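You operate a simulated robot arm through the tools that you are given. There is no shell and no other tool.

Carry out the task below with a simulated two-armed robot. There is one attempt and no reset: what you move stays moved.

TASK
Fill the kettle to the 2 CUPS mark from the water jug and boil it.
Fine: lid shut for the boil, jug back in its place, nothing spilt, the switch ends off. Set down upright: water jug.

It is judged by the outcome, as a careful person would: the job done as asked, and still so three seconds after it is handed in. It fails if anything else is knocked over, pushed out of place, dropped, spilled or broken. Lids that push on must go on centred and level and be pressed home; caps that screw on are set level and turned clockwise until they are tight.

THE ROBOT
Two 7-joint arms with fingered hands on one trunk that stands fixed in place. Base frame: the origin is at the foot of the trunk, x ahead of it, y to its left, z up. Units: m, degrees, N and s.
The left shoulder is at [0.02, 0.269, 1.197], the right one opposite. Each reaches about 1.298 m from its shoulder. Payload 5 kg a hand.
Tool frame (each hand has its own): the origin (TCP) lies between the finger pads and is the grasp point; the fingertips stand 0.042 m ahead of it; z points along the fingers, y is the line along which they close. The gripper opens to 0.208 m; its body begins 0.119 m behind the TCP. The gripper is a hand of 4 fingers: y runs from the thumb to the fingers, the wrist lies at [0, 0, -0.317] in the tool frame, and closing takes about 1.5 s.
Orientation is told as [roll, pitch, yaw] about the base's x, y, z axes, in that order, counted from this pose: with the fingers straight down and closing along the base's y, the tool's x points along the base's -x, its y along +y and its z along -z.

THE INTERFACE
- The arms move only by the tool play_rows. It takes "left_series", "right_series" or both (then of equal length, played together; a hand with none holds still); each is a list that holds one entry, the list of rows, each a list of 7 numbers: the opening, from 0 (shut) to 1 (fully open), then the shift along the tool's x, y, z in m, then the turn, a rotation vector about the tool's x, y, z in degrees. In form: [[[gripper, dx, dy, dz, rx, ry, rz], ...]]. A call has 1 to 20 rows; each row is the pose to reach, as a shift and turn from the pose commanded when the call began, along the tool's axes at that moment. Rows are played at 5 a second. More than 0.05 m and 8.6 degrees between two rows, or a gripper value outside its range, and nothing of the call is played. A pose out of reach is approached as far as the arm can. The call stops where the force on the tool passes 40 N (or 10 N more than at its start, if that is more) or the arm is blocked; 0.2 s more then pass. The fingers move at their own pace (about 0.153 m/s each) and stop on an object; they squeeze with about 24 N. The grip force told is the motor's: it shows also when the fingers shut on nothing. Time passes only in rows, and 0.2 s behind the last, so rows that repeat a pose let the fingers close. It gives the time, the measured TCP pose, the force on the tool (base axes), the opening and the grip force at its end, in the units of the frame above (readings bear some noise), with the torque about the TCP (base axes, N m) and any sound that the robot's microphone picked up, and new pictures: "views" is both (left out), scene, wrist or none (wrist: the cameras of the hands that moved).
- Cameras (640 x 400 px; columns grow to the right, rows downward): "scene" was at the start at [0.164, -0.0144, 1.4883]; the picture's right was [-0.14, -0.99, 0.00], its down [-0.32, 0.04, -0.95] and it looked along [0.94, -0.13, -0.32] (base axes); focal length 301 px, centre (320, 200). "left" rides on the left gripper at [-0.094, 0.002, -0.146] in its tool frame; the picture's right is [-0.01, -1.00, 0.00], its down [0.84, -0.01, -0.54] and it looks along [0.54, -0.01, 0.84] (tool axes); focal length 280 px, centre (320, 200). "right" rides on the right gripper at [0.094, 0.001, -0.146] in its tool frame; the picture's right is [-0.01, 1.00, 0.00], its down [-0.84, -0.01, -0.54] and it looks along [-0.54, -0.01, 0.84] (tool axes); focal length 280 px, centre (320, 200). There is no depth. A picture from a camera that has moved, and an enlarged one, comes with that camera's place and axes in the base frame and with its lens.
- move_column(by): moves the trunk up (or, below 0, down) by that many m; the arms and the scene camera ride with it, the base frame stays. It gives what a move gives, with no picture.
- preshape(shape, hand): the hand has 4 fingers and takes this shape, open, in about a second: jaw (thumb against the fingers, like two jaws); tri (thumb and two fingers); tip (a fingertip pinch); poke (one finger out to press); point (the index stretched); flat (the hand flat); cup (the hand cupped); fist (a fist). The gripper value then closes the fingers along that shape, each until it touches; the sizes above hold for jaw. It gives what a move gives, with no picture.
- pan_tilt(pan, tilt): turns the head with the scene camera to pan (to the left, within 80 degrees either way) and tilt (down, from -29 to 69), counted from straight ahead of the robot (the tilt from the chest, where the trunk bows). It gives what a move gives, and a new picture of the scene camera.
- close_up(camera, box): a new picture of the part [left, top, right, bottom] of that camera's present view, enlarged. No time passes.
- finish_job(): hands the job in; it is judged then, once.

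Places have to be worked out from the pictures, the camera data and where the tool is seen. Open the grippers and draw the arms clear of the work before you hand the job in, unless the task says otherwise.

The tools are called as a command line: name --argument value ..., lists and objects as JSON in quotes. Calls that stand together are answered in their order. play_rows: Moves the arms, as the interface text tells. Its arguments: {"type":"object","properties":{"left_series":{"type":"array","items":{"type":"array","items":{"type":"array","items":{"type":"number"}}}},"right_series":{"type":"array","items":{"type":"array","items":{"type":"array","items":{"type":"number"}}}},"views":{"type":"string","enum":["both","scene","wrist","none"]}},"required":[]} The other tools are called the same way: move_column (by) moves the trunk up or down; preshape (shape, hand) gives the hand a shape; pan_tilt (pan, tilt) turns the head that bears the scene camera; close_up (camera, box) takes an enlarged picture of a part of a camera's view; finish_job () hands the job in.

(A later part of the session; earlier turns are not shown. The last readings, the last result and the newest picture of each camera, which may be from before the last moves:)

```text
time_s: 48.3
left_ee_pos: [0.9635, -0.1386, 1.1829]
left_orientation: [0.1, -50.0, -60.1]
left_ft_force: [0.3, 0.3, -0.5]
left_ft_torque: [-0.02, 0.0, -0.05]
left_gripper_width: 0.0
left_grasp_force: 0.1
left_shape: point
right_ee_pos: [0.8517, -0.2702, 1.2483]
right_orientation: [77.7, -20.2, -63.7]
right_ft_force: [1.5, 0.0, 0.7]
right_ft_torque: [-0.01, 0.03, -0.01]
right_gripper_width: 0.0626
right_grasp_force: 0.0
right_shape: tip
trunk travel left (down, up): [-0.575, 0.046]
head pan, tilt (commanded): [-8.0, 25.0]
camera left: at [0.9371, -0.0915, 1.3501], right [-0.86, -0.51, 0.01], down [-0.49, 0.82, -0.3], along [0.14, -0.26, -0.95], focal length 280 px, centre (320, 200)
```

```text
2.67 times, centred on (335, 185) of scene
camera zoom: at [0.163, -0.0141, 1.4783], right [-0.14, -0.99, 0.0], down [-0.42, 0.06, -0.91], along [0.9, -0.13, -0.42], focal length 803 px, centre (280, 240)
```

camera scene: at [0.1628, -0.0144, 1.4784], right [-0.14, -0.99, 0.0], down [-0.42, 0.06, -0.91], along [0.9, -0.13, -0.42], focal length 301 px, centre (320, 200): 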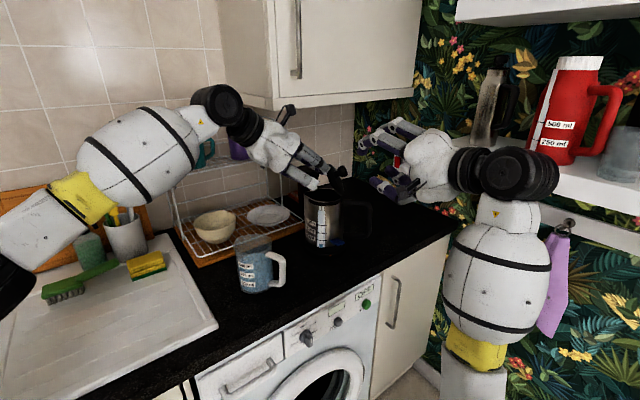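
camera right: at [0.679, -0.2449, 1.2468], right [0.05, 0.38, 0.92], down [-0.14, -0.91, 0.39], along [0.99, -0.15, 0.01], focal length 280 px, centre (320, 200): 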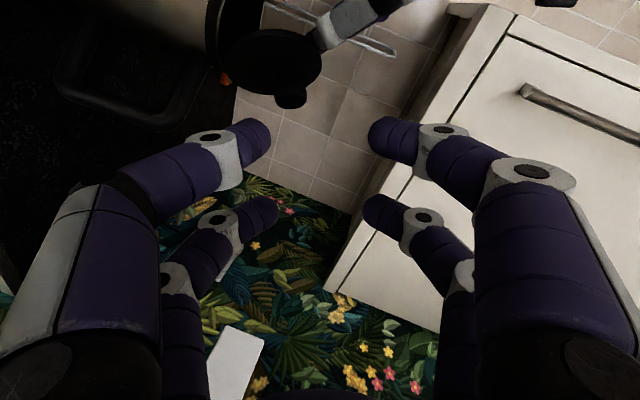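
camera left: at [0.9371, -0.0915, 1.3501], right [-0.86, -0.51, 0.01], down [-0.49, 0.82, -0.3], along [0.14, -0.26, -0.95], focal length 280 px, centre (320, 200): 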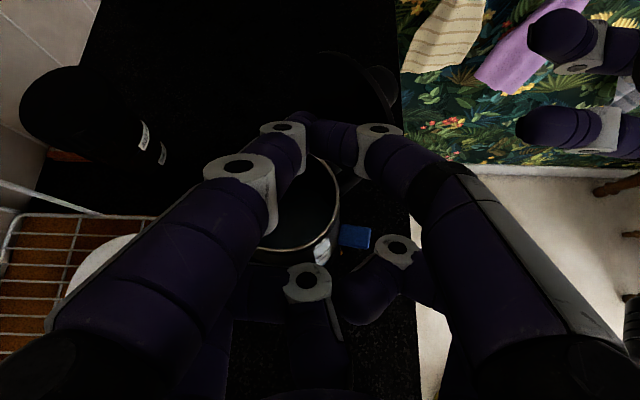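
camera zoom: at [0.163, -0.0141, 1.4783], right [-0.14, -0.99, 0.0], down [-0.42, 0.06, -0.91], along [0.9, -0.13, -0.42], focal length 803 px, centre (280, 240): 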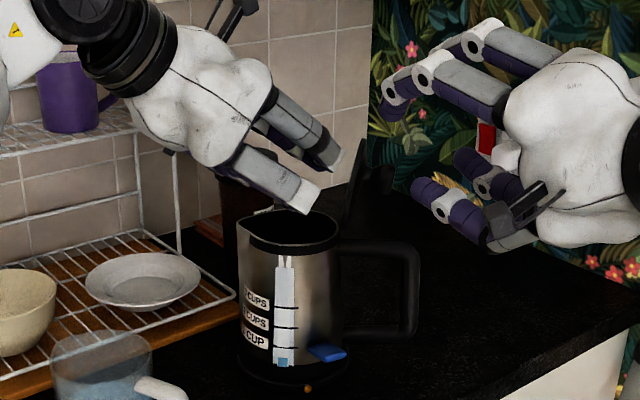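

The lid has swung past vertical and the prong feels no force, so it rests open by itself. I withdraw the left hand to the left and park it out of the way.

play_rows --left_series '[[[0, 0.0135, 0.0229, -0.0317, 0, 0, 0], [0, 0.0271, 0.0458, -0.0634, 0, 0, 0], [0, 0.0406, 0.0687, -0.0951, 0, 0, 0], [0, 0.0571, 0.0637, -0.1361, 0, 0, 0], [0, 0.0736, 0.0586, -0.177, 0, 0, 0], [0, 0.0901, 0.0536, -0.218, 0, 0, 0], [0, 0.1066, 0.0486, -0.259, 0, 0, 0], [0, 0.1232, 0.0436, -0.3, 0, 0, 0], [0, 0.1397, 0.0385, -0.3409, 0, 0, 0], [0, 0.1562, 0.0335, -0.3819, 0, 0, 0], [0, 0.1727, 0.0285, -0.4229, 0, 0, 0], [0, 0.1892, 0.0234, -0.4638, 0, 0, 0], [0, 0.2057, 0.0184, -0.5048, 0, 0, 0]]]'

close_up --camera "scene" --box '[270, 110, 400, 260]'

```text
time_s: 51.1
left_ee_pos: [0.7173, 0.321, 1.3483]
left_orientation: [0.2, -49.8, -60.0]
left_ft_force: [-0.9, -0.1, -0.1]
left_ft_torque: [-0.07, -0.07, 0.0]
left_gripper_width: 0.0
left_grasp_force: 0.1
left_shape: point
right_ee_pos: [0.8511, -0.2705, 1.2504]
right_orientation: [77.8, -20.3, -63.6]
right_ft_force: [-0.2, 1.3, 1.5]
right_ft_torque: [-0.03, 0.07, -0.13]
right_gripper_width: 0.0625
right_grasp_force: 0.1
right_shape: tip
trunk travel left (down, up): [-0.575, 0.046]
head pan, tilt (commanded): [-8.0, 25.0]
camera scene: at [0.1622, -0.0134, 1.4785], right [-0.14, -0.99, 0.0], down [-0.42, 0.06, -0.91], along [0.9, -0.13, -0.42], focal length 301 px, centre (320, 200)
camera left: at [0.6907, 0.3667, 1.5161], right [-0.86, -0.51, 0.01], down [-0.49, 0.82, -0.3], along [0.14, -0.26, -0.95], focal length 280 px, centre (320, 200)
```

scene: 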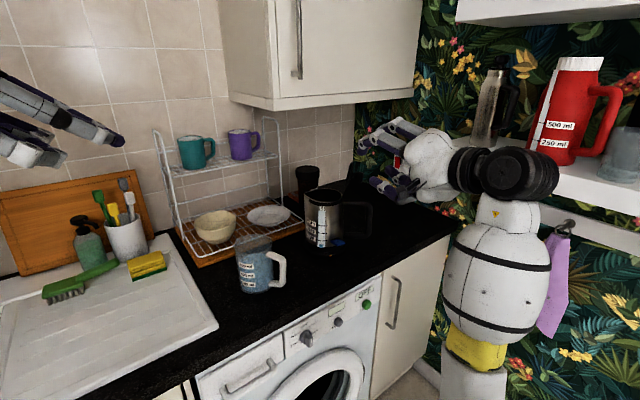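
left: 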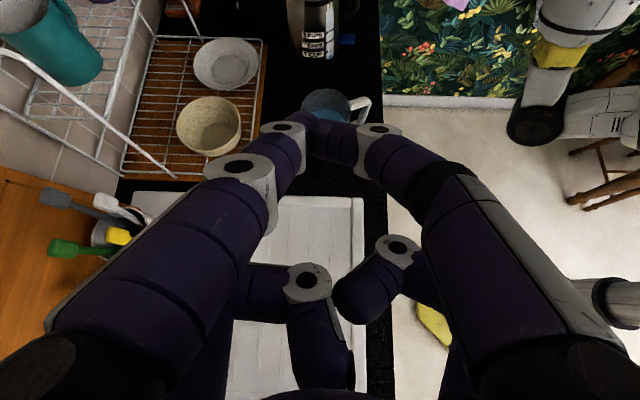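

```text
2.67 times, centred on (335, 185) of scene
camera zoom: at [0.1622, -0.0134, 1.4785], right [-0.14, -0.99, 0.0], down [-0.42, 0.06, -0.91], along [0.9, -0.13, -0.42], focal length 803 px, centre (280, 240)
```

zoom: 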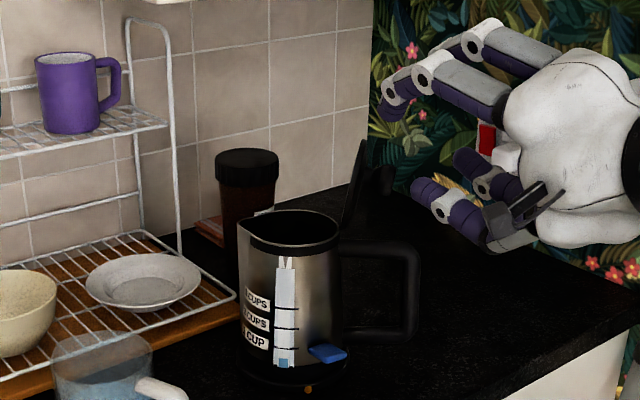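

The lid stays open on its own, so the right hand can do the pouring from the front. I zoom the left camera on the jug, which it sees from above, to get the handle direction.

close_up --camera "left" --box '[270, 60, 410, 160]'

close_up --camera "scene" --box '[215, 220, 305, 300]'

```text
4.00 times, centred on (340, 110) of left
camera zoom: at [0.6907, 0.3667, 1.5161], right [-0.86, -0.51, 0.01], down [-0.49, 0.82, -0.3], along [0.14, -0.26, -0.95], focal length 1122 px, centre (240, 560)
```

zoom: 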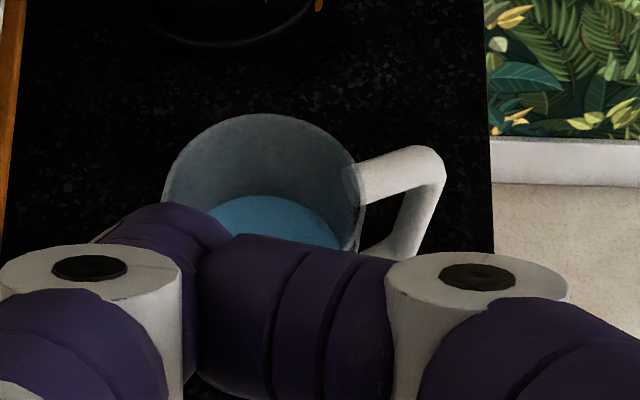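

```text
5.00 times, centred on (260, 260) of scene
camera zoom: at [0.1622, -0.0134, 1.4785], right [-0.14, -0.99, 0.0], down [-0.42, 0.06, -0.91], along [0.9, -0.13, -0.42], focal length 1505 px, centre (620, -100)
```

zoom: 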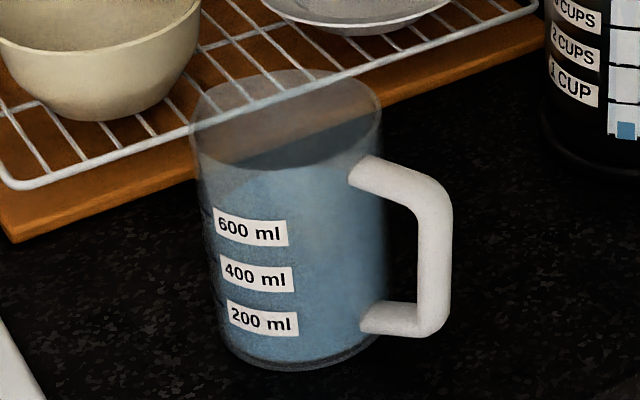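

The handle's true direction works out to about -129° (towards robot and right), so the right hand can straddle it and grip the jug body with the fingers either side. I set the right hand to the jaw shape and bring it round to a pre-grasp pose behind the handle.

preshape --hand "right" --shape "jaw"

play_rows --right_series '[[[0.8, 0.0272, -0.0083, -0.0352, -1.97, 2.45, -7.56], [0.8, 0.0545, -0.0167, -0.0705, -3.93, 4.9, -15.13], [0.8, 0.0817, -0.025, -0.1057, -5.9, 7.35, -22.69], [0.8, 0.113, -0.0377, -0.0873, -7.86, 9.8, -30.26], [0.8, 0.1442, -0.0505, -0.0688, -9.83, 12.25, -37.82], [0.8, 0.1755, -0.0632, -0.0504, -11.8, 14.7, -45.38], [0.8, 0.2068, -0.076, -0.0319, -13.76, 17.15, -52.95], [0.8, 0.2381, -0.0887, -0.0135, -15.73, 19.6, -60.51], [0.8, 0.2693, -0.1015, 0.005, -17.69, 22.05, -68.08], [0.8, 0.3006, -0.1142, 0.0234, -19.66, 24.5, -75.64], [0.8, 0.3006, -0.1142, 0.0234, -19.66, 24.5, -75.64]]]'

```text
time_s: 52.0
left_ee_pos: [0.7194, 0.3191, 1.3486]
left_orientation: [0.0, -50.0, -60.0]
left_ft_force: [-0.7, -0.2, -0.4]
left_ft_torque: [-0.02, 0.02, -0.04]
left_gripper_width: 0.0
left_grasp_force: 0.0
left_shape: point
right_ee_pos: [0.8508, -0.2712, 1.2491]
right_orientation: [77.7, -20.1, -63.6]
right_ft_force: [0.2, 0.4, 0.1]
right_ft_torque: [0.0, -0.01, 0.02]
right_gripper_width: 0.208
right_grasp_force: 0.1
right_shape: jaw
trunk travel left (down, up): [-0.575, 0.046]
head pan, tilt (commanded): [-8.0, 25.0]
```

```text
time_s: 54.4
left_ee_pos: [0.7177, 0.3193, 1.3496]
left_orientation: [0.1, -49.8, -59.9]
left_ft_force: [0.3, -0.8, -0.3]
left_ft_torque: [0.01, 0.0, -0.01]
left_gripper_width: 0.0
left_grasp_force: 0.1
left_shape: point
right_ee_pos: [0.7385, -0.0537, 1.0405]
right_orientation: [-0.2, -70.0, 51.3]
right_ft_force: [-0.4, -0.7, -1.2]
right_ft_torque: [0.02, -0.02, -0.02]
right_gripper_width: 0.1667
right_grasp_force: 0.2
right_shape: jaw
trunk travel left (down, up): [-0.575, 0.046]
head pan, tilt (commanded): [-8.0, 25.0]
camera scene: at [0.163, -0.0143, 1.4783], right [-0.14, -0.99, 0.0], down [-0.42, 0.06, -0.91], along [0.9, -0.13, -0.42], focal length 301 px, centre (320, 200)
camera right: at [0.6327, -0.1841, 1.002], right [-0.78, 0.63, 0.01], down [-0.13, -0.18, 0.98], along [0.62, 0.75, 0.22], focal length 280 px, centre (320, 200)
```

scene: 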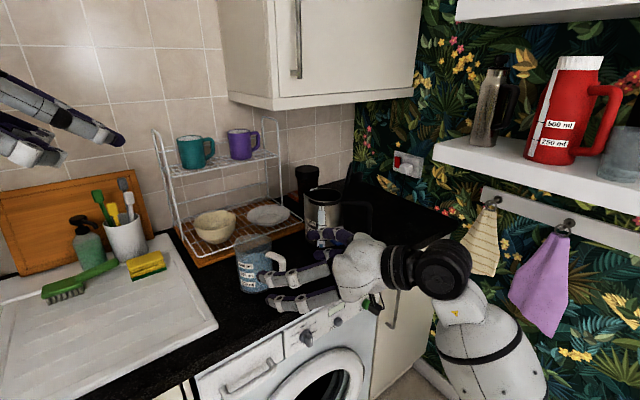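
right: 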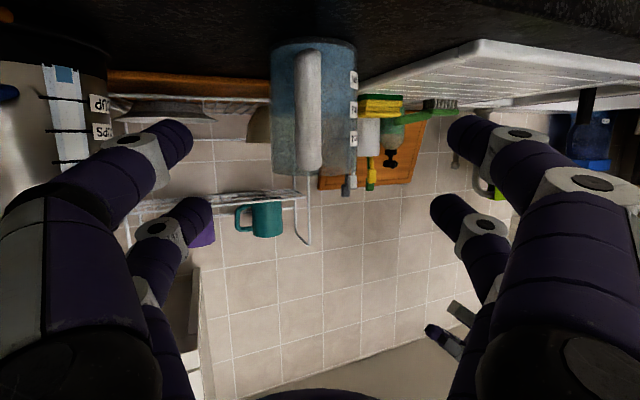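

The hand is lined up with the handle, and the jug sits centred between the fingers (about 4 mm off, which I correct). I advance most of the way and check.

play_rows --right_series '[[[0.75, 0.001, -0.002, 0.04, 0, 0, 0], [0.75, 0.002, -0.0044, 0.08, 0, 0, 0], [0.75, 0.0028, -0.0044, 0.11, 0, 0, 0], [0.75, 0.0028, -0.0044, 0.125, 0, 0, 0]]]'

close_up --camera "scene" --box '[200, 190, 380, 310]'

```text
time_s: 55.4
left_ee_pos: [0.7196, 0.3197, 1.3496]
left_orientation: [0.1, -49.8, -60.0]
left_ft_force: [0.1, 0.6, 0.2]
left_ft_torque: [-0.03, 0.03, -0.04]
left_gripper_width: 0.0003
left_grasp_force: 0.1
left_shape: point
right_ee_pos: [0.8195, 0.0336, 0.994]
right_orientation: [0.0, -70.1, 51.1]
right_ft_force: [0.3, -0.7, 0.3]
right_ft_torque: [-0.01, 0.0, 0.0]
right_gripper_width: 0.1564
right_grasp_force: 0.1
right_shape: jaw
trunk travel left (down, up): [-0.575, 0.046]
head pan, tilt (commanded): [-8.0, 25.0]
camera scene: at [0.163, -0.0141, 1.4783], right [-0.14, -0.99, 0.0], down [-0.42, 0.06, -0.91], along [0.9, -0.13, -0.42], focal length 301 px, centre (320, 200)
camera right: at [0.7123, -0.0964, 0.9551], right [-0.77, 0.63, 0.01], down [-0.13, -0.18, 0.98], along [0.62, 0.75, 0.22], focal length 280 px, centre (320, 200)
```

scene: 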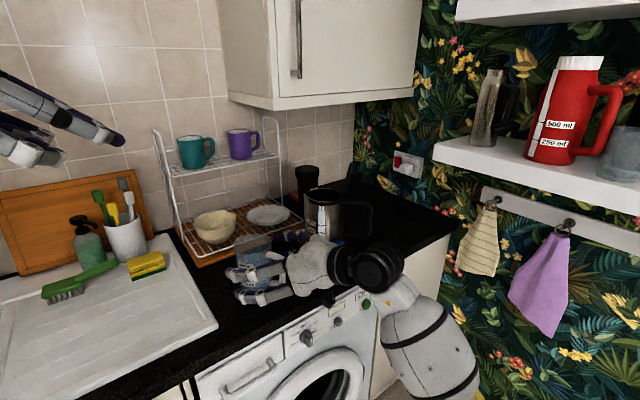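
right: 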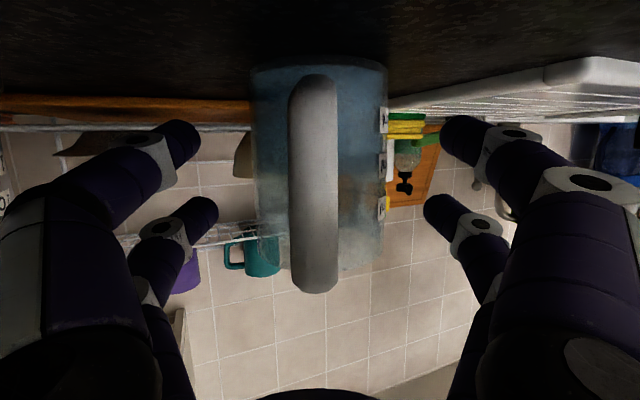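

```text
3.33 times, centred on (290, 250) of scene
camera zoom: at [0.163, -0.0141, 1.4783], right [-0.14, -0.99, 0.0], down [-0.42, 0.06, -0.91], along [0.9, -0.13, -0.42], focal length 1003 px, centre (420, 33)
```

zoom: 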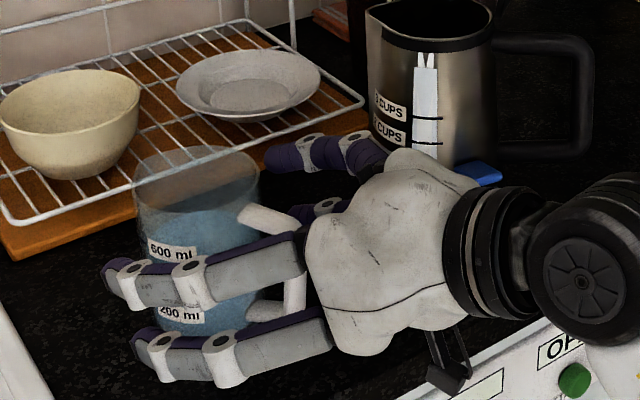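

The jug is centred between the fingers and the handle fits between them. I advance the last 34 mm slowly, watching for any contact of the palm with the handle.

play_rows --right_series '[[[0.75, 0, 0, 0.012, 0, 0, 0], [0.75, 0, 0, 0.024, 0, 0, 0], [0.75, 0, 0, 0.034, 0, 0, 0], [0.75, 0, 0, 0.034, 0, 0, 0]]]'

close_up --camera "scene" --box '[200, 190, 380, 310]'

```text
time_s: 56.4
left_ee_pos: [0.7189, 0.3194, 1.3491]
left_orientation: [0.1, -50.0, -60.0]
left_ft_force: [-0.6, -0.1, -0.5]
left_ft_torque: [-0.01, 0.01, -0.03]
left_gripper_width: 0.0
left_grasp_force: 0.0
left_shape: point
right_ee_pos: [0.8397, 0.0582, 0.9809]
right_orientation: [0.1, -70.1, 51.0]
right_ft_force: [-0.7, -0.6, -0.3]
right_ft_torque: [0.0, -0.02, 0.01]
right_gripper_width: 0.1564
right_grasp_force: 0.1
right_shape: jaw
trunk travel left (down, up): [-0.575, 0.046]
head pan, tilt (commanded): [-8.0, 25.0]
camera scene: at [0.163, -0.0142, 1.4783], right [-0.14, -0.99, 0.0], down [-0.42, 0.06, -0.91], along [0.9, -0.13, -0.42], focal length 301 px, centre (320, 200)
camera right: at [0.7329, -0.0718, 0.9423], right [-0.77, 0.63, 0.01], down [-0.13, -0.18, 0.98], along [0.62, 0.75, 0.22], focal length 280 px, centre (320, 200)
```

scene: 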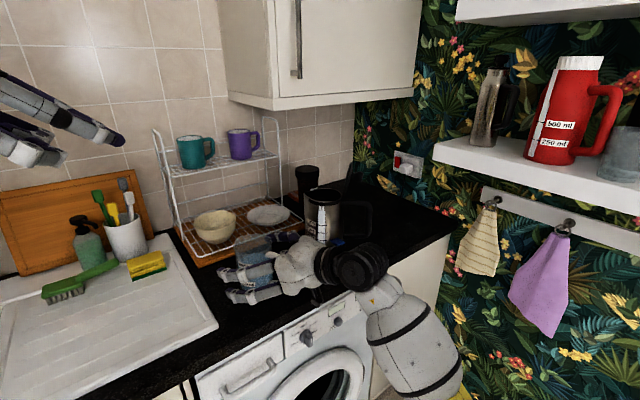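
right: 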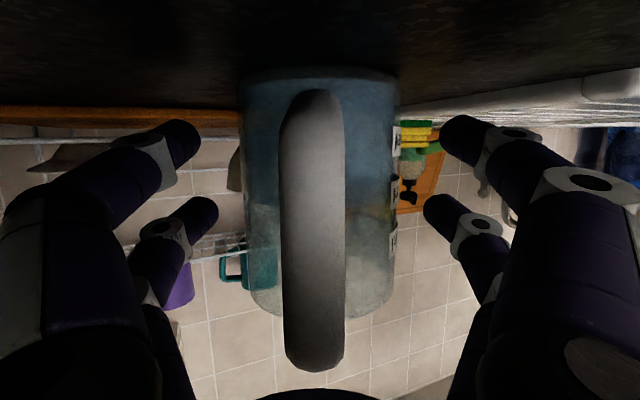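

```text
3.33 times, centred on (290, 250) of scene
camera zoom: at [0.163, -0.0142, 1.4783], right [-0.14, -0.99, 0.0], down [-0.42, 0.06, -0.91], along [0.9, -0.13, -0.42], focal length 1003 px, centre (420, 33)
```

zoom: 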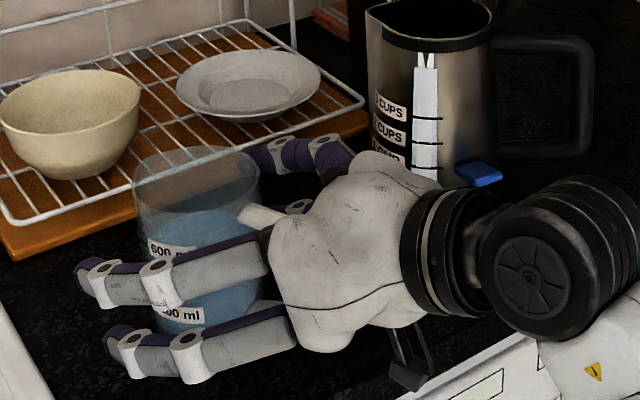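

No contact and about 2 cm spare before the handle, so I advance 7 mm more and close the fingers on the jug body.

play_rows --right_series '[[[0.75, 0, 0, 0.007, 0, 0, 0], [0.6, 0, 0, 0.007, 0, 0, 0], [0.5, 0, 0, 0.007, 0, 0, 0], [0.4, 0, 0, 0.007, 0, 0, 0], [0.3, 0, 0, 0.007, 0, 0, 0], [0.2, 0, 0, 0.007, 0, 0, 0], [0.1, 0, 0, 0.007, 0, 0, 0], [0, 0, 0, 0.007, 0, 0, 0], [0, 0, 0, 0.007, 0, 0, 0]]]'

close_up --camera "scene" --box '[200, 190, 380, 310]'

```text
time_s: 58.4
left_ee_pos: [0.72, 0.3189, 1.3496]
left_orientation: [0.2, -49.8, -60.0]
left_ft_force: [0.3, 0.3, 0.1]
left_ft_torque: [-0.01, 0.01, -0.03]
left_gripper_width: 0.0
left_grasp_force: 0.0
left_shape: point
right_ee_pos: [0.844, 0.064, 0.9779]
right_orientation: [0.1, -70.0, 51.0]
right_ft_force: [0.0, 0.2, 0.0]
right_ft_torque: [0.01, 0.06, -0.01]
right_gripper_width: 0.0833
right_grasp_force: 23.7
right_shape: jaw
trunk travel left (down, up): [-0.575, 0.046]
head pan, tilt (commanded): [-8.0, 25.0]
camera scene: at [0.163, -0.0142, 1.4783], right [-0.14, -0.99, 0.0], down [-0.42, 0.06, -0.91], along [0.9, -0.13, -0.42], focal length 301 px, centre (320, 200)
camera right: at [0.7366, -0.0661, 0.9401], right [-0.77, 0.63, 0.01], down [-0.13, -0.18, 0.98], along [0.62, 0.75, 0.22], focal length 280 px, centre (320, 200)
```

scene: 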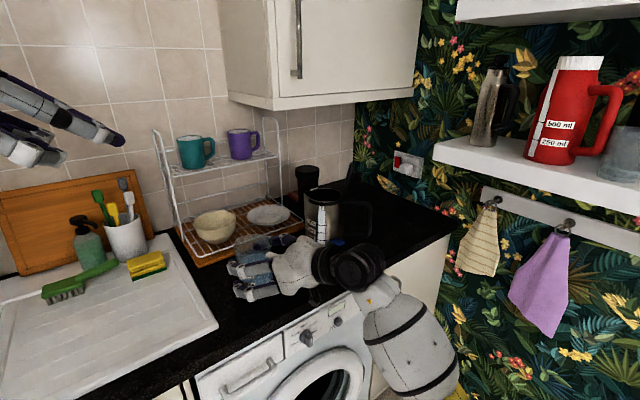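
right: 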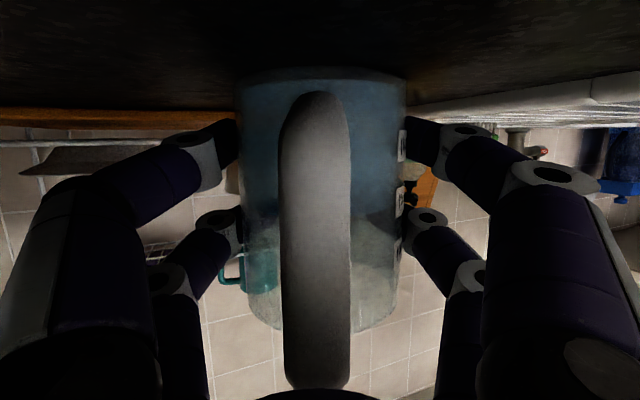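

```text
3.33 times, centred on (290, 250) of scene
camera zoom: at [0.163, -0.0142, 1.4783], right [-0.14, -0.99, 0.0], down [-0.42, 0.06, -0.91], along [0.9, -0.13, -0.42], focal length 1003 px, centre (420, 33)
```

zoom: 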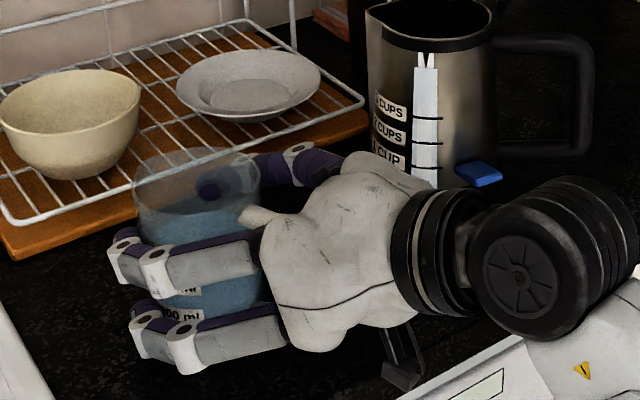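

The fingers hold the jug with 24 N. I remember this pose (0.844, 0.064, 0.978; pitch -70, yaw 51) for putting it back, and lift the jug gently 30 mm.

play_rows --right_series '[[[0, -0.0047, 0, -0.0017, 0, 0, 0], [0, -0.0094, 0, -0.0034, 0, 0, 0], [0, -0.0188, 0, -0.0068, 0, 0, 0], [0, -0.0282, 0, -0.0103, 0, 0, 0], [0, -0.0282, 0, -0.0103, 0, 0, 0]]]'

close_up --camera "scene" --box '[200, 190, 380, 310]'

```text
time_s: 59.6
left_ee_pos: [0.7191, 0.3186, 1.3487]
left_orientation: [0.1, -49.8, -60.0]
left_ft_force: [0.4, -0.3, 0.3]
left_ft_torque: [-0.02, 0.02, -0.03]
left_gripper_width: 0.0
left_grasp_force: 0.1
left_shape: point
right_ee_pos: [0.8454, 0.0647, 1.0084]
right_orientation: [0.1, -69.9, 51.0]
right_ft_force: [0.1, -0.1, -6.4]
right_ft_torque: [0.01, -0.01, 0.0]
right_gripper_width: 0.0834
right_grasp_force: 24.0
right_shape: jaw
trunk travel left (down, up): [-0.575, 0.046]
head pan, tilt (commanded): [-8.0, 25.0]
camera scene: at [0.1633, -0.0142, 1.4782], right [-0.14, -0.99, 0.0], down [-0.42, 0.06, -0.91], along [0.9, -0.13, -0.42], focal length 301 px, centre (320, 200)
camera right: at [0.7376, -0.066, 0.9708], right [-0.77, 0.63, 0.01], down [-0.13, -0.18, 0.98], along [0.62, 0.75, 0.22], focal length 280 px, centre (320, 200)
```

scene: 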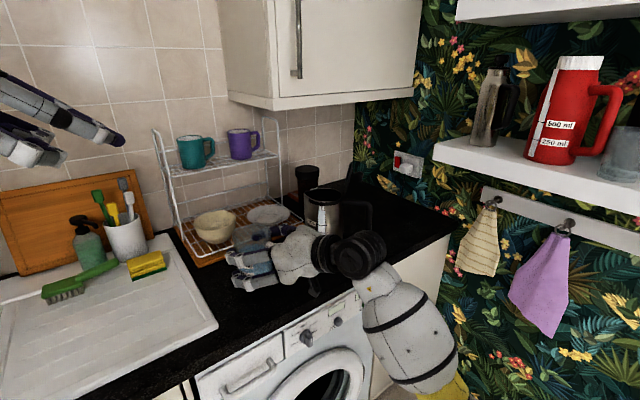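
right: 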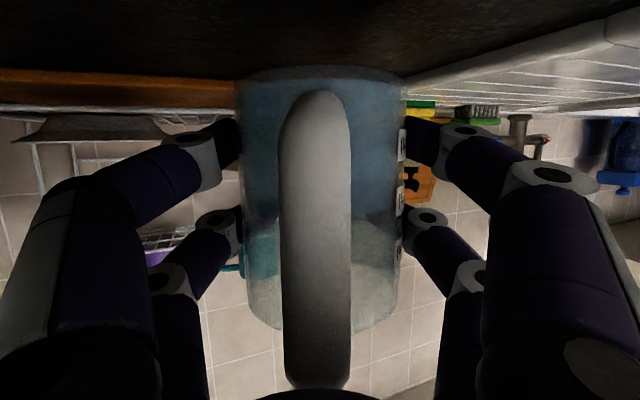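

```text
3.33 times, centred on (290, 250) of scene
camera zoom: at [0.1633, -0.0142, 1.4782], right [-0.14, -0.99, 0.0], down [-0.42, 0.06, -0.91], along [0.9, -0.13, -0.42], focal length 1003 px, centre (420, 33)
```

zoom: 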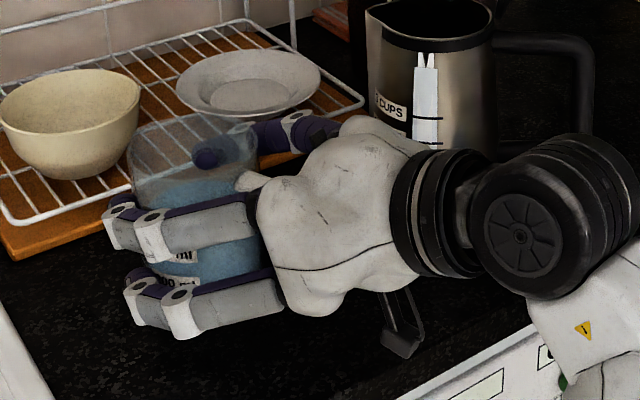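

The jug hangs level in the grip (about 6.4 N with roughly 440 ml in it by the marks). To keep the arm within reach for the tilted pour I raise the trunk by 45 mm first.

move_column --by 0.045

```text
time_s: 60.5
left_ee_pos: [0.7189, 0.3201, 1.3942]
left_orientation: [0.0, -49.8, -59.9]
left_ft_force: [0.1, 0.8, -0.6]
left_ft_torque: [-0.03, 0.06, -0.04]
left_gripper_width: 0.0
left_grasp_force: 0.0
left_shape: point
right_ee_pos: [0.8446, 0.0645, 1.0537]
right_orientation: [0.2, -69.9, 51.0]
right_ft_force: [-0.6, -0.3, -6.4]
right_ft_torque: [0.11, -0.01, 0.06]
right_gripper_width: 0.0832
right_grasp_force: 24.3
right_shape: jaw
trunk travel left (down, up): [-0.62, 0.001]
head pan, tilt (commanded): [-8.0, 25.0]
```

Trunk raised. Now I lift the jug to z≈1.20 and carry it, upright, in front of the kettle while turning it to face straight ahead.

play_rows --right_series '[[[0, -0.0343, 0, -0.0125, 0, 0, 0], [0, -0.0686, 0, -0.025, 0, 0, 0], [0, -0.1029, 0, -0.0374, 0, 0, 0], [0, -0.1372, 0, -0.0499, 0, 0, 0], [0, -0.1275, -0.013, -0.0767, 6.84, 0, 2.49], [0, -0.1177, -0.0259, -0.1034, 13.69, 0, 4.97], [0, -0.108, -0.0389, -0.1302, 20.5, 0, 7.46], [0, -0.0982, -0.0518, -0.157, 27.4, 0, 9.94], [0, -0.0885, -0.0648, -0.1838, 34.2, 0, 12.4], [0, -0.0788, -0.0778, -0.2105, 41.1, 0, 14.9], [0, -0.069, -0.0907, -0.2373, 47.9, 0, 17.4], [0, -0.069, -0.0907, -0.2373, 47.9, 0, 17.4]]]'

close_up --camera "scene" --box '[240, 100, 440, 260]'

```text
time_s: 63.1
left_ee_pos: [0.7194, 0.32, 1.396]
left_orientation: [0.2, -49.9, -60.0]
left_ft_force: [-0.4, -0.2, 0.3]
left_ft_torque: [-0.07, 0.01, 0.01]
left_gripper_width: 0.0
left_grasp_force: 0.1
left_shape: point
right_ee_pos: [0.7878, -0.148, 1.1984]
right_orientation: [0.0, -69.9, 0.0]
right_ft_force: [0.2, 1.0, -6.4]
right_ft_torque: [0.01, -0.02, -0.01]
right_gripper_width: 0.0827
right_grasp_force: 23.7
right_shape: jaw
trunk travel left (down, up): [-0.62, 0.001]
head pan, tilt (commanded): [-8.0, 25.0]
camera scene: at [0.1626, -0.0142, 1.5233], right [-0.14, -0.99, 0.0], down [-0.42, 0.06, -0.91], along [0.9, -0.13, -0.42], focal length 301 px, centre (320, 200)
camera right: at [0.6186, -0.145, 1.1601], right [0.0, 1.0, 0.01], down [-0.22, -0.01, 0.98], along [0.98, -0.01, 0.22], focal length 280 px, centre (320, 200)
```

scene: 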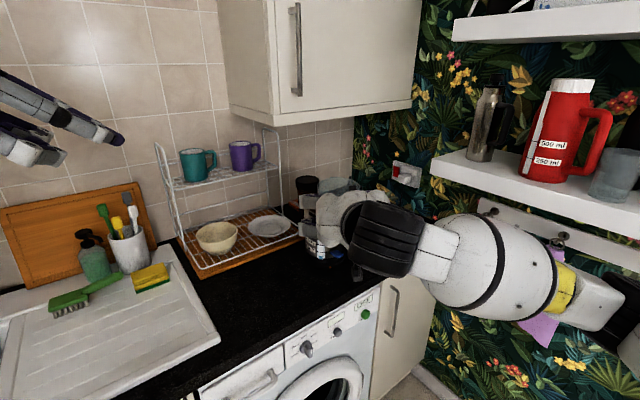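
right: 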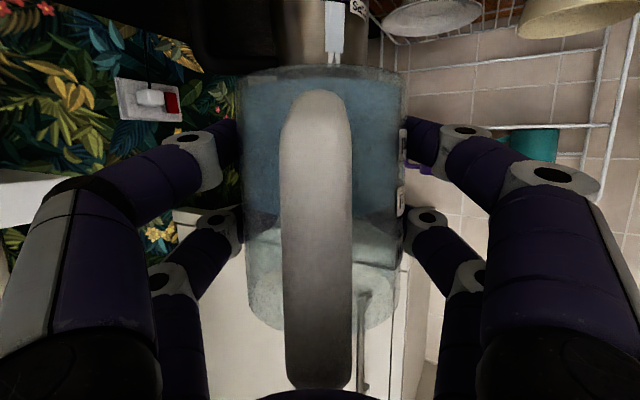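

```text
2.50 times, centred on (340, 180) of scene
camera zoom: at [0.1626, -0.0142, 1.5233], right [-0.14, -0.99, 0.0], down [-0.42, 0.06, -0.91], along [0.9, -0.13, -0.42], focal length 752 px, centre (270, 250)
```

zoom: 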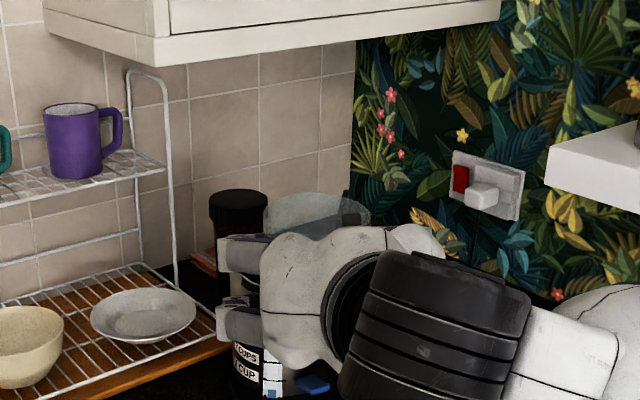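

The jug is upright in front of the kettle. By my estimate it only starts to pour at about 53°, so I tilt it to 45° while still short of the kettle mouth and check the view.

play_rows --right_series '[[[0, 0.0016, 0, 0.0043, 0, 7.5, 0], [0, 0.0017, 0, 0.0089, 0, 15, 0], [0, 0.0006, 0, 0.0145, 0, 22.5, 0], [0, -0.0017, 0, 0.021, 0, 30, 0], [0, -0.0047, 0, 0.0286, 0, 37.5, 0], [0, -0.0086, 0, 0.0374, 0, 45, 0], [0, -0.0086, 0, 0.0374, 0, 45, 0]]]'

close_up --camera "scene" --box '[240, 120, 440, 280]'

```text
time_s: 64.7
left_ee_pos: [0.7184, 0.3195, 1.3954]
left_orientation: [0.1, -49.8, -60.0]
left_ft_force: [-0.1, -0.1, 0.7]
left_ft_torque: [-0.01, -0.02, -0.02]
left_gripper_width: 0.0
left_grasp_force: 0.0
left_shape: point
right_ee_pos: [0.8283, -0.1481, 1.1933]
right_orientation: [0.0, -24.9, 0.1]
right_ft_force: [-0.3, -0.8, -5.2]
right_ft_torque: [-0.02, -0.05, 0.01]
right_gripper_width: 0.0828
right_grasp_force: 24.5
right_shape: jaw
trunk travel left (down, up): [-0.62, 0.001]
head pan, tilt (commanded): [-8.0, 25.0]
camera scene: at [0.1626, -0.0145, 1.5233], right [-0.14, -0.99, 0.0], down [-0.42, 0.06, -0.91], along [0.9, -0.13, -0.42], focal length 301 px, centre (320, 200)
camera right: at [0.6818, -0.1469, 1.2871], right [0.01, 1.0, 0.01], down [0.54, -0.01, 0.84], along [0.84, -0.01, -0.54], focal length 280 px, centre (320, 200)
```

scene: 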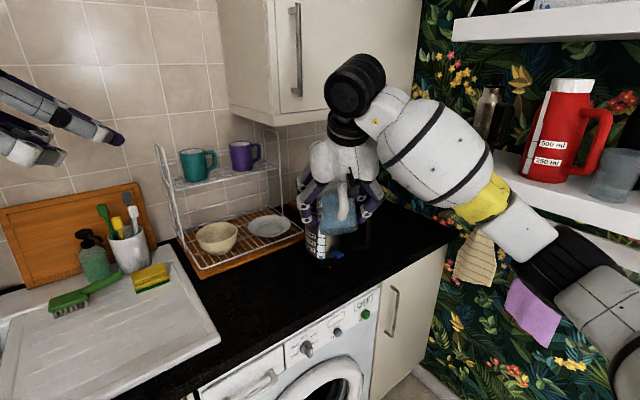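
right: 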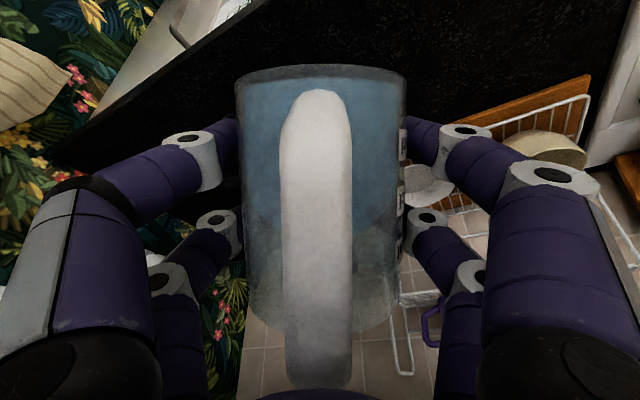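

```text
2.50 times, centred on (340, 200) of scene
camera zoom: at [0.1626, -0.0145, 1.5233], right [-0.14, -0.99, 0.0], down [-0.42, 0.06, -0.91], along [0.9, -0.13, -0.42], focal length 752 px, centre (270, 200)
```

zoom: 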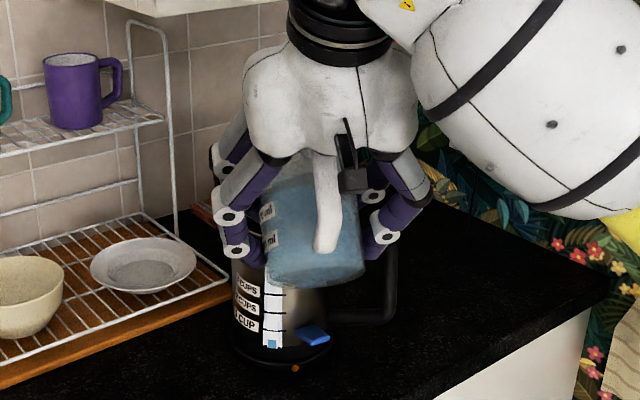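

The 1-, 2- and 3-cup lines stay visible just below the jug. I now bring the lip over the front half of the kettle mouth, still at 45°, slightly above the rim.

play_rows --right_series '[[[0, -0.0272, 0, 0.0126, 0, 0, 0], [0, -0.0544, 0, 0.0253, 0, 0, 0], [0, -0.046, 0, 0.0434, 0, 0, 0], [0, -0.0376, 0, 0.0616, 0, 0, 0], [0, -0.0376, 0, 0.0616, 0, 0, 0]]]'

close_up --camera "scene" --box '[260, 140, 400, 280]'

close_up --camera "right" --box '[200, 40, 440, 200]'

```text
time_s: 65.9
left_ee_pos: [0.7188, 0.3196, 1.3956]
left_orientation: [0.1, -49.9, -60.0]
left_ft_force: [0.3, 0.5, 0.2]
left_ft_torque: [0.01, -0.03, 0.0]
left_gripper_width: 0.0001
left_grasp_force: 0.1
left_shape: point
right_ee_pos: [0.8897, -0.1474, 1.1529]
right_orientation: [0.0, -24.9, 0.1]
right_ft_force: [-0.8, -0.8, -4.7]
right_ft_torque: [-0.01, -0.07, 0.0]
right_gripper_width: 0.0826
right_grasp_force: 24.1
right_shape: jaw
trunk travel left (down, up): [-0.62, 0.001]
head pan, tilt (commanded): [-8.0, 25.0]
camera scene: at [0.1622, -0.0142, 1.5235], right [-0.14, -0.99, 0.0], down [-0.42, 0.06, -0.91], along [0.9, -0.13, -0.42], focal length 301 px, centre (320, 200)
camera right: at [0.7434, -0.1448, 1.2468], right [0.01, 1.0, 0.01], down [0.54, -0.01, 0.84], along [0.84, -0.01, -0.54], focal length 280 px, centre (320, 200)
```

scene: 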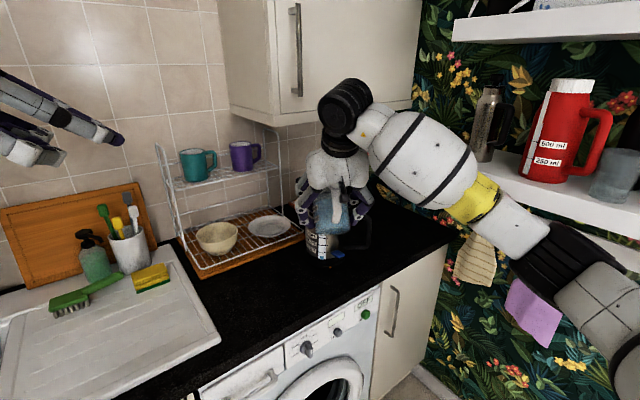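
right: 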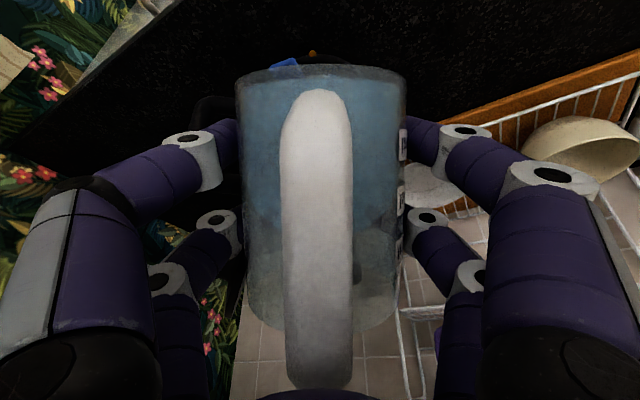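

```text
2.86 times, centred on (330, 210) of scene
camera zoom: at [0.1622, -0.0142, 1.5235], right [-0.14, -0.99, 0.0], down [-0.42, 0.06, -0.91], along [0.9, -0.13, -0.42], focal length 860 px, centre (291, 171)
```

zoom: 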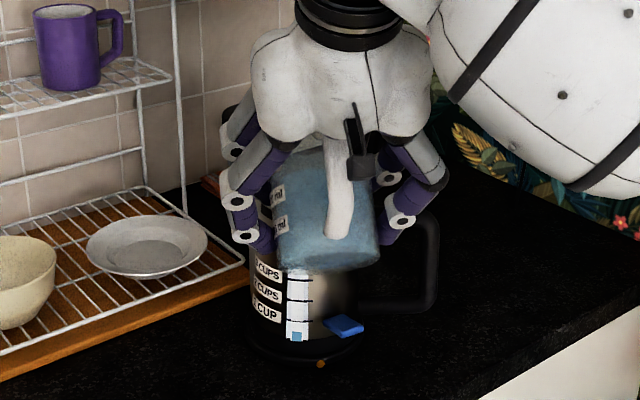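

```text
2.50 times, centred on (320, 120) of right
camera zoom: at [0.7434, -0.1448, 1.2468], right [0.01, 1.0, 0.01], down [0.54, -0.01, 0.84], along [0.84, -0.01, -0.54], focal length 701 px, centre (320, 400)
```

zoom: 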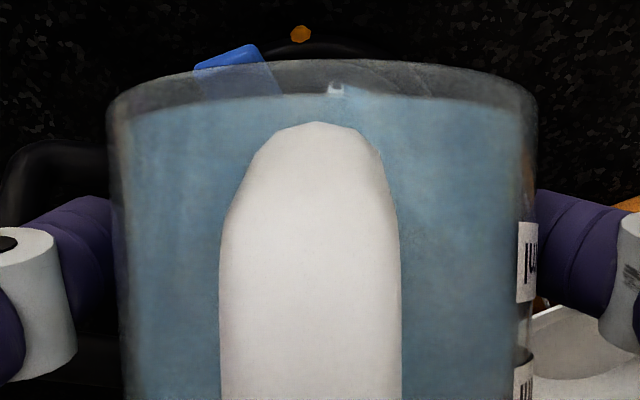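

The lip is over the mouth now. Before tilting on, I check the worktop in front of the kettle for any drips and the gauge closely.

close_up --camera "scene" --box '[300, 225, 370, 290]'

```text
6.15 times, centred on (335, 258) of scene
camera zoom: at [0.1622, -0.0142, 1.5235], right [-0.14, -0.99, 0.0], down [-0.42, 0.06, -0.91], along [0.9, -0.13, -0.42], focal length 1852 px, centre (228, -154)
```

zoom: 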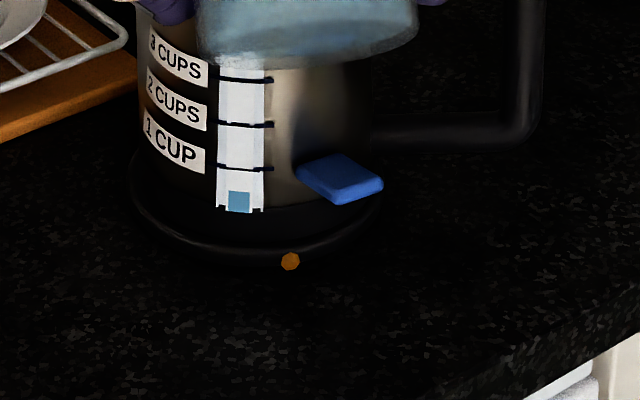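

No drips. I tilt slowly on about the lip, to 53°, and watch the gauge.

play_rows --right_series '[[[0, -0.0014, 0, -0.0034, 0, 2.5, 0], [0, -0.0028, 0, -0.0068, 0, 5, 0], [0, -0.0049, 0, -0.0107, 0, 8, 0], [0, -0.0049, 0, -0.0107, 0, 8, 0], [0, -0.0049, 0, -0.0107, 0, 8, 0]]]' --views "scene"

close_up --camera "scene" --box '[290, 160, 380, 270]'

```text
time_s: 67.1
left_ee_pos: [0.7192, 0.3208, 1.3966]
left_orientation: [0.1, -49.8, -60.0]
left_ft_force: [-0.5, -0.3, 0.0]
left_ft_torque: [-0.01, -0.02, 0.02]
left_gripper_width: 0.0003
left_grasp_force: 0.2
left_shape: point
right_ee_pos: [0.8879, -0.148, 1.1655]
right_orientation: [0.0, -17.1, 0.1]
right_ft_force: [-0.3, -0.6, -4.9]
right_ft_torque: [0.0, -0.08, -0.01]
right_gripper_width: 0.0824
right_grasp_force: 23.9
right_shape: jaw
trunk travel left (down, up): [-0.62, 0.001]
head pan, tilt (commanded): [-8.0, 25.0]
camera scene: at [0.1623, -0.0142, 1.5234], right [-0.14, -0.99, 0.0], down [-0.42, 0.06, -0.91], along [0.9, -0.13, -0.42], focal length 301 px, centre (320, 200)
```

scene: 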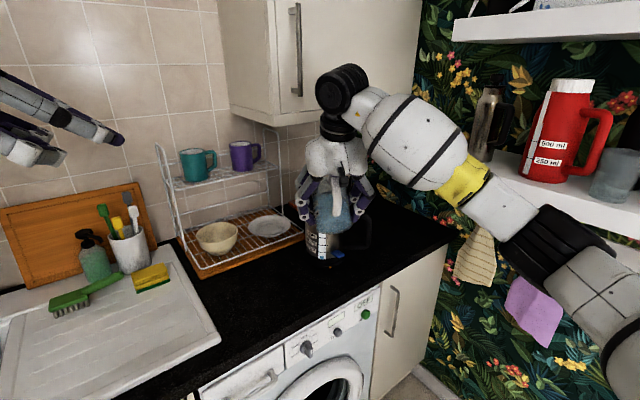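

```text
3.64 times, centred on (335, 215) of scene
camera zoom: at [0.1623, -0.0142, 1.5234], right [-0.14, -0.99, 0.0], down [-0.42, 0.06, -0.91], along [0.9, -0.13, -0.42], focal length 1094 px, centre (266, 146)
```

zoom: 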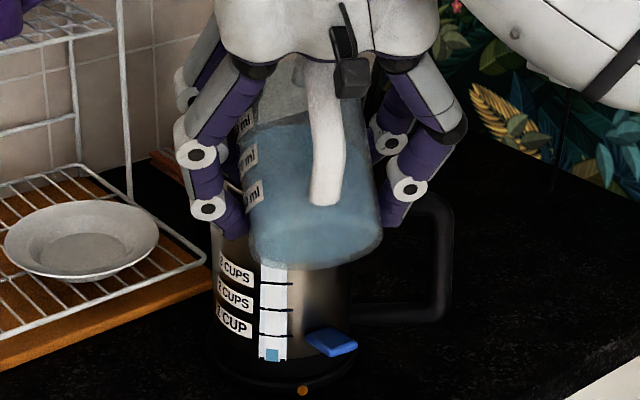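

Not pouring yet. I continue to 57° and hold briefly.

play_rows --right_series '[[[0, -0.0006, 0, -0.0033, 0, 2, 0], [0, -0.0014, 0, -0.0068, 0, 4, 0], [0, -0.0014, 0, -0.0068, 0, 4, 0], [0, -0.0014, 0, -0.0068, 0, 4, 0]]]' --views "none"

close_up --camera "scene" --box '[290, 160, 380, 270]'

```text
time_s: 68.1
left_ee_pos: [0.7189, 0.3224, 1.3943]
left_orientation: [0.1, -49.9, -60.0]
left_ft_force: [-0.1, 0.4, -0.2]
left_ft_torque: [-0.03, 0.0, -0.01]
left_gripper_width: 0.0
left_grasp_force: 0.0
left_shape: point
right_ee_pos: [0.8873, -0.148, 1.1739]
right_orientation: [0.0, -13.0, 0.1]
right_ft_force: [-0.2, -0.2, -5.0]
right_ft_torque: [-0.03, -0.07, 0.01]
right_gripper_width: 0.0826
right_grasp_force: 23.9
right_shape: jaw
trunk travel left (down, up): [-0.62, 0.001]
head pan, tilt (commanded): [-8.0, 25.0]
```

```text
3.64 times, centred on (335, 215) of scene
camera zoom: at [0.1625, -0.0142, 1.5234], right [-0.14, -0.99, 0.0], down [-0.42, 0.06, -0.91], along [0.9, -0.13, -0.42], focal length 1094 px, centre (266, 146)
```

zoom: 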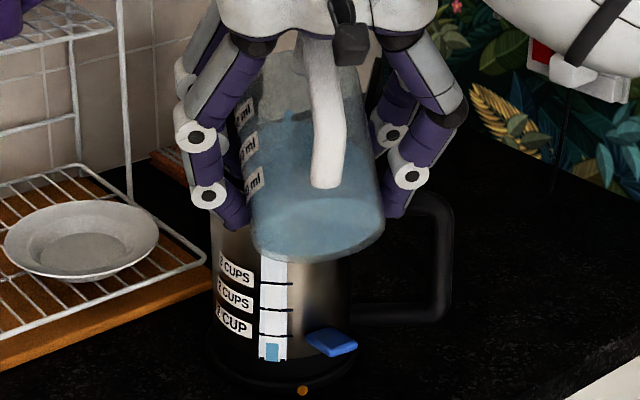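

Pouring has begun: the gauge level is rising. I go on by 2° steps with holds.

play_rows --right_series '[[[0, 0, 0, 0, 0, 0, 0], [0, 0.0001, 0, -0.0033, 0, 2, 0], [0, 0.0001, 0, -0.0033, 0, 2, 0], [0, 0.0001, 0, -0.0033, 0, 2, 0]]]' --views "none"

close_up --camera "scene" --box '[300, 200, 370, 270]'

```text
time_s: 69.1
left_ee_pos: [0.7194, 0.3208, 1.3951]
left_orientation: [0.0, -49.8, -60.0]
left_ft_force: [-0.3, 0.6, -0.3]
left_ft_torque: [-0.02, -0.04, 0.03]
left_gripper_width: 0.0
left_grasp_force: 0.0
left_shape: point
right_ee_pos: [0.8877, -0.1487, 1.1763]
right_orientation: [0.0, -11.0, -0.1]
right_ft_force: [0.0, -0.3, -5.6]
right_ft_torque: [-0.02, -0.06, -0.01]
right_gripper_width: 0.0826
right_grasp_force: 23.9
right_shape: jaw
trunk travel left (down, up): [-0.62, 0.001]
head pan, tilt (commanded): [-8.0, 25.0]
```

```text
5.71 times, centred on (335, 235) of scene
camera zoom: at [0.1624, -0.0142, 1.5234], right [-0.14, -0.99, 0.0], down [-0.42, 0.06, -0.91], along [0.9, -0.13, -0.42], focal length 1720 px, centre (234, 0)
```

zoom: 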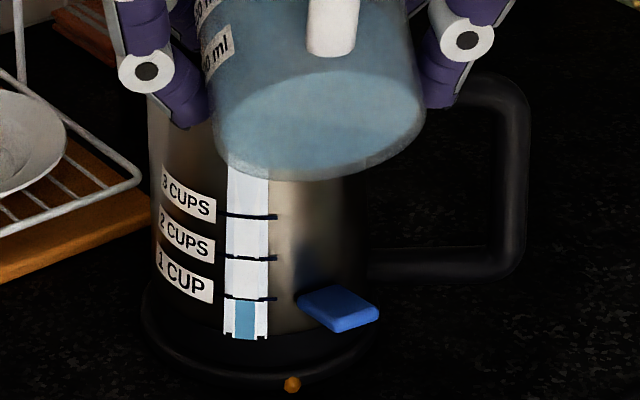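

The kettle is at about 0.9 cups. I keep tilting gently, 1° per step.

play_rows --right_series '[[[0, -0.0006, 0, -0.0014, 0, 1, 0], [0, -0.0012, 0, -0.0028, 0, 2, 0], [0, -0.0018, 0, -0.0042, 0, 3, 0], [0, -0.0018, 0, -0.0042, 0, 3, 0]]]' --views "none"

close_up --camera "scene" --box '[300, 200, 370, 270]'

```text
time_s: 70.1
left_ee_pos: [0.7193, 0.3205, 1.3952]
left_orientation: [0.1, -49.9, -59.9]
left_ft_force: [1.2, -1.3, -0.4]
left_ft_torque: [0.02, 0.0, 0.01]
left_gripper_width: 0.0
left_grasp_force: 0.1
left_shape: point
right_ee_pos: [0.8891, -0.1483, 1.1807]
right_orientation: [0.0, -8.0, 0.1]
right_ft_force: [0.3, 0.5, -3.3]
right_ft_torque: [0.01, -0.06, -0.02]
right_gripper_width: 0.0826
right_grasp_force: 23.8
right_shape: jaw
trunk travel left (down, up): [-0.62, 0.001]
head pan, tilt (commanded): [-8.0, 25.0]
```

```text
5.71 times, centred on (335, 235) of scene
camera zoom: at [0.1625, -0.0144, 1.5234], right [-0.14, -0.99, 0.0], down [-0.42, 0.06, -0.91], along [0.9, -0.13, -0.42], focal length 1720 px, centre (234, 0)
```

zoom: 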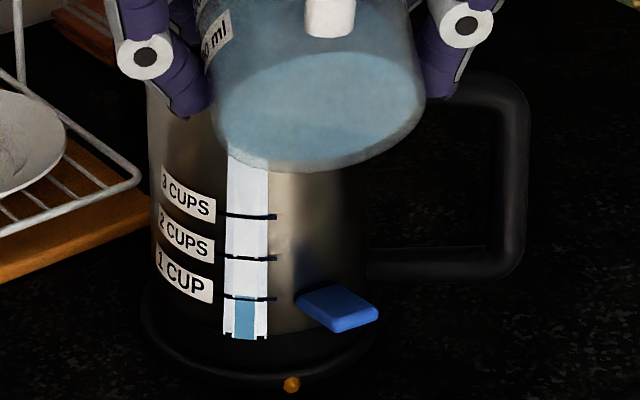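

About 1 cup now. I continue to 66°.

play_rows --right_series '[[[0, -0.0004, 0, -0.0014, 0, 1, 0], [0, -0.0008, 0, -0.0027, 0, 2, 0], [0, -0.0013, 0, -0.0041, 0, 3, 0], [0, -0.0017, 0, -0.0055, 0, 4, 0], [0, -0.0017, 0, -0.0055, 0, 4, 0]]]' --views "none"

close_up --camera "scene" --box '[300, 200, 370, 270]'

```text
time_s: 71.3
left_ee_pos: [0.7195, 0.32, 1.396]
left_orientation: [0.1, -49.8, -60.0]
left_ft_force: [0.2, 0.3, 0.2]
left_ft_torque: [-0.01, 0.06, 0.0]
left_gripper_width: 0.0
left_grasp_force: 0.0
left_shape: point
right_ee_pos: [0.8886, -0.1463, 1.1866]
right_orientation: [0.0, -4.0, 0.0]
right_ft_force: [0.2, -0.5, -5.0]
right_ft_torque: [0.03, 0.0, -0.02]
right_gripper_width: 0.0826
right_grasp_force: 24.3
right_shape: jaw
trunk travel left (down, up): [-0.62, 0.001]
head pan, tilt (commanded): [-8.0, 25.0]
```

```text
5.71 times, centred on (335, 235) of scene
camera zoom: at [0.1625, -0.0143, 1.5234], right [-0.14, -0.99, 0.0], down [-0.42, 0.06, -0.91], along [0.9, -0.13, -0.42], focal length 1720 px, centre (234, 0)
```

zoom: 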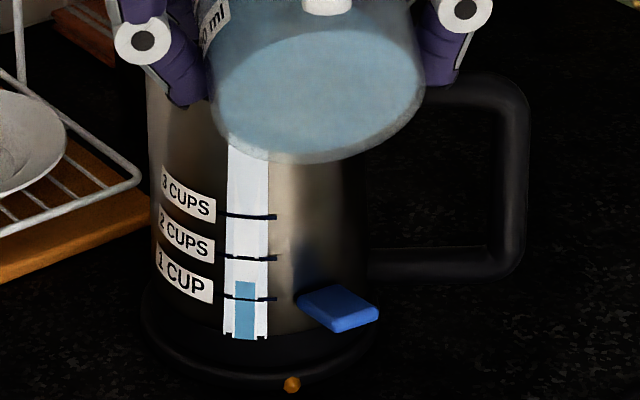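

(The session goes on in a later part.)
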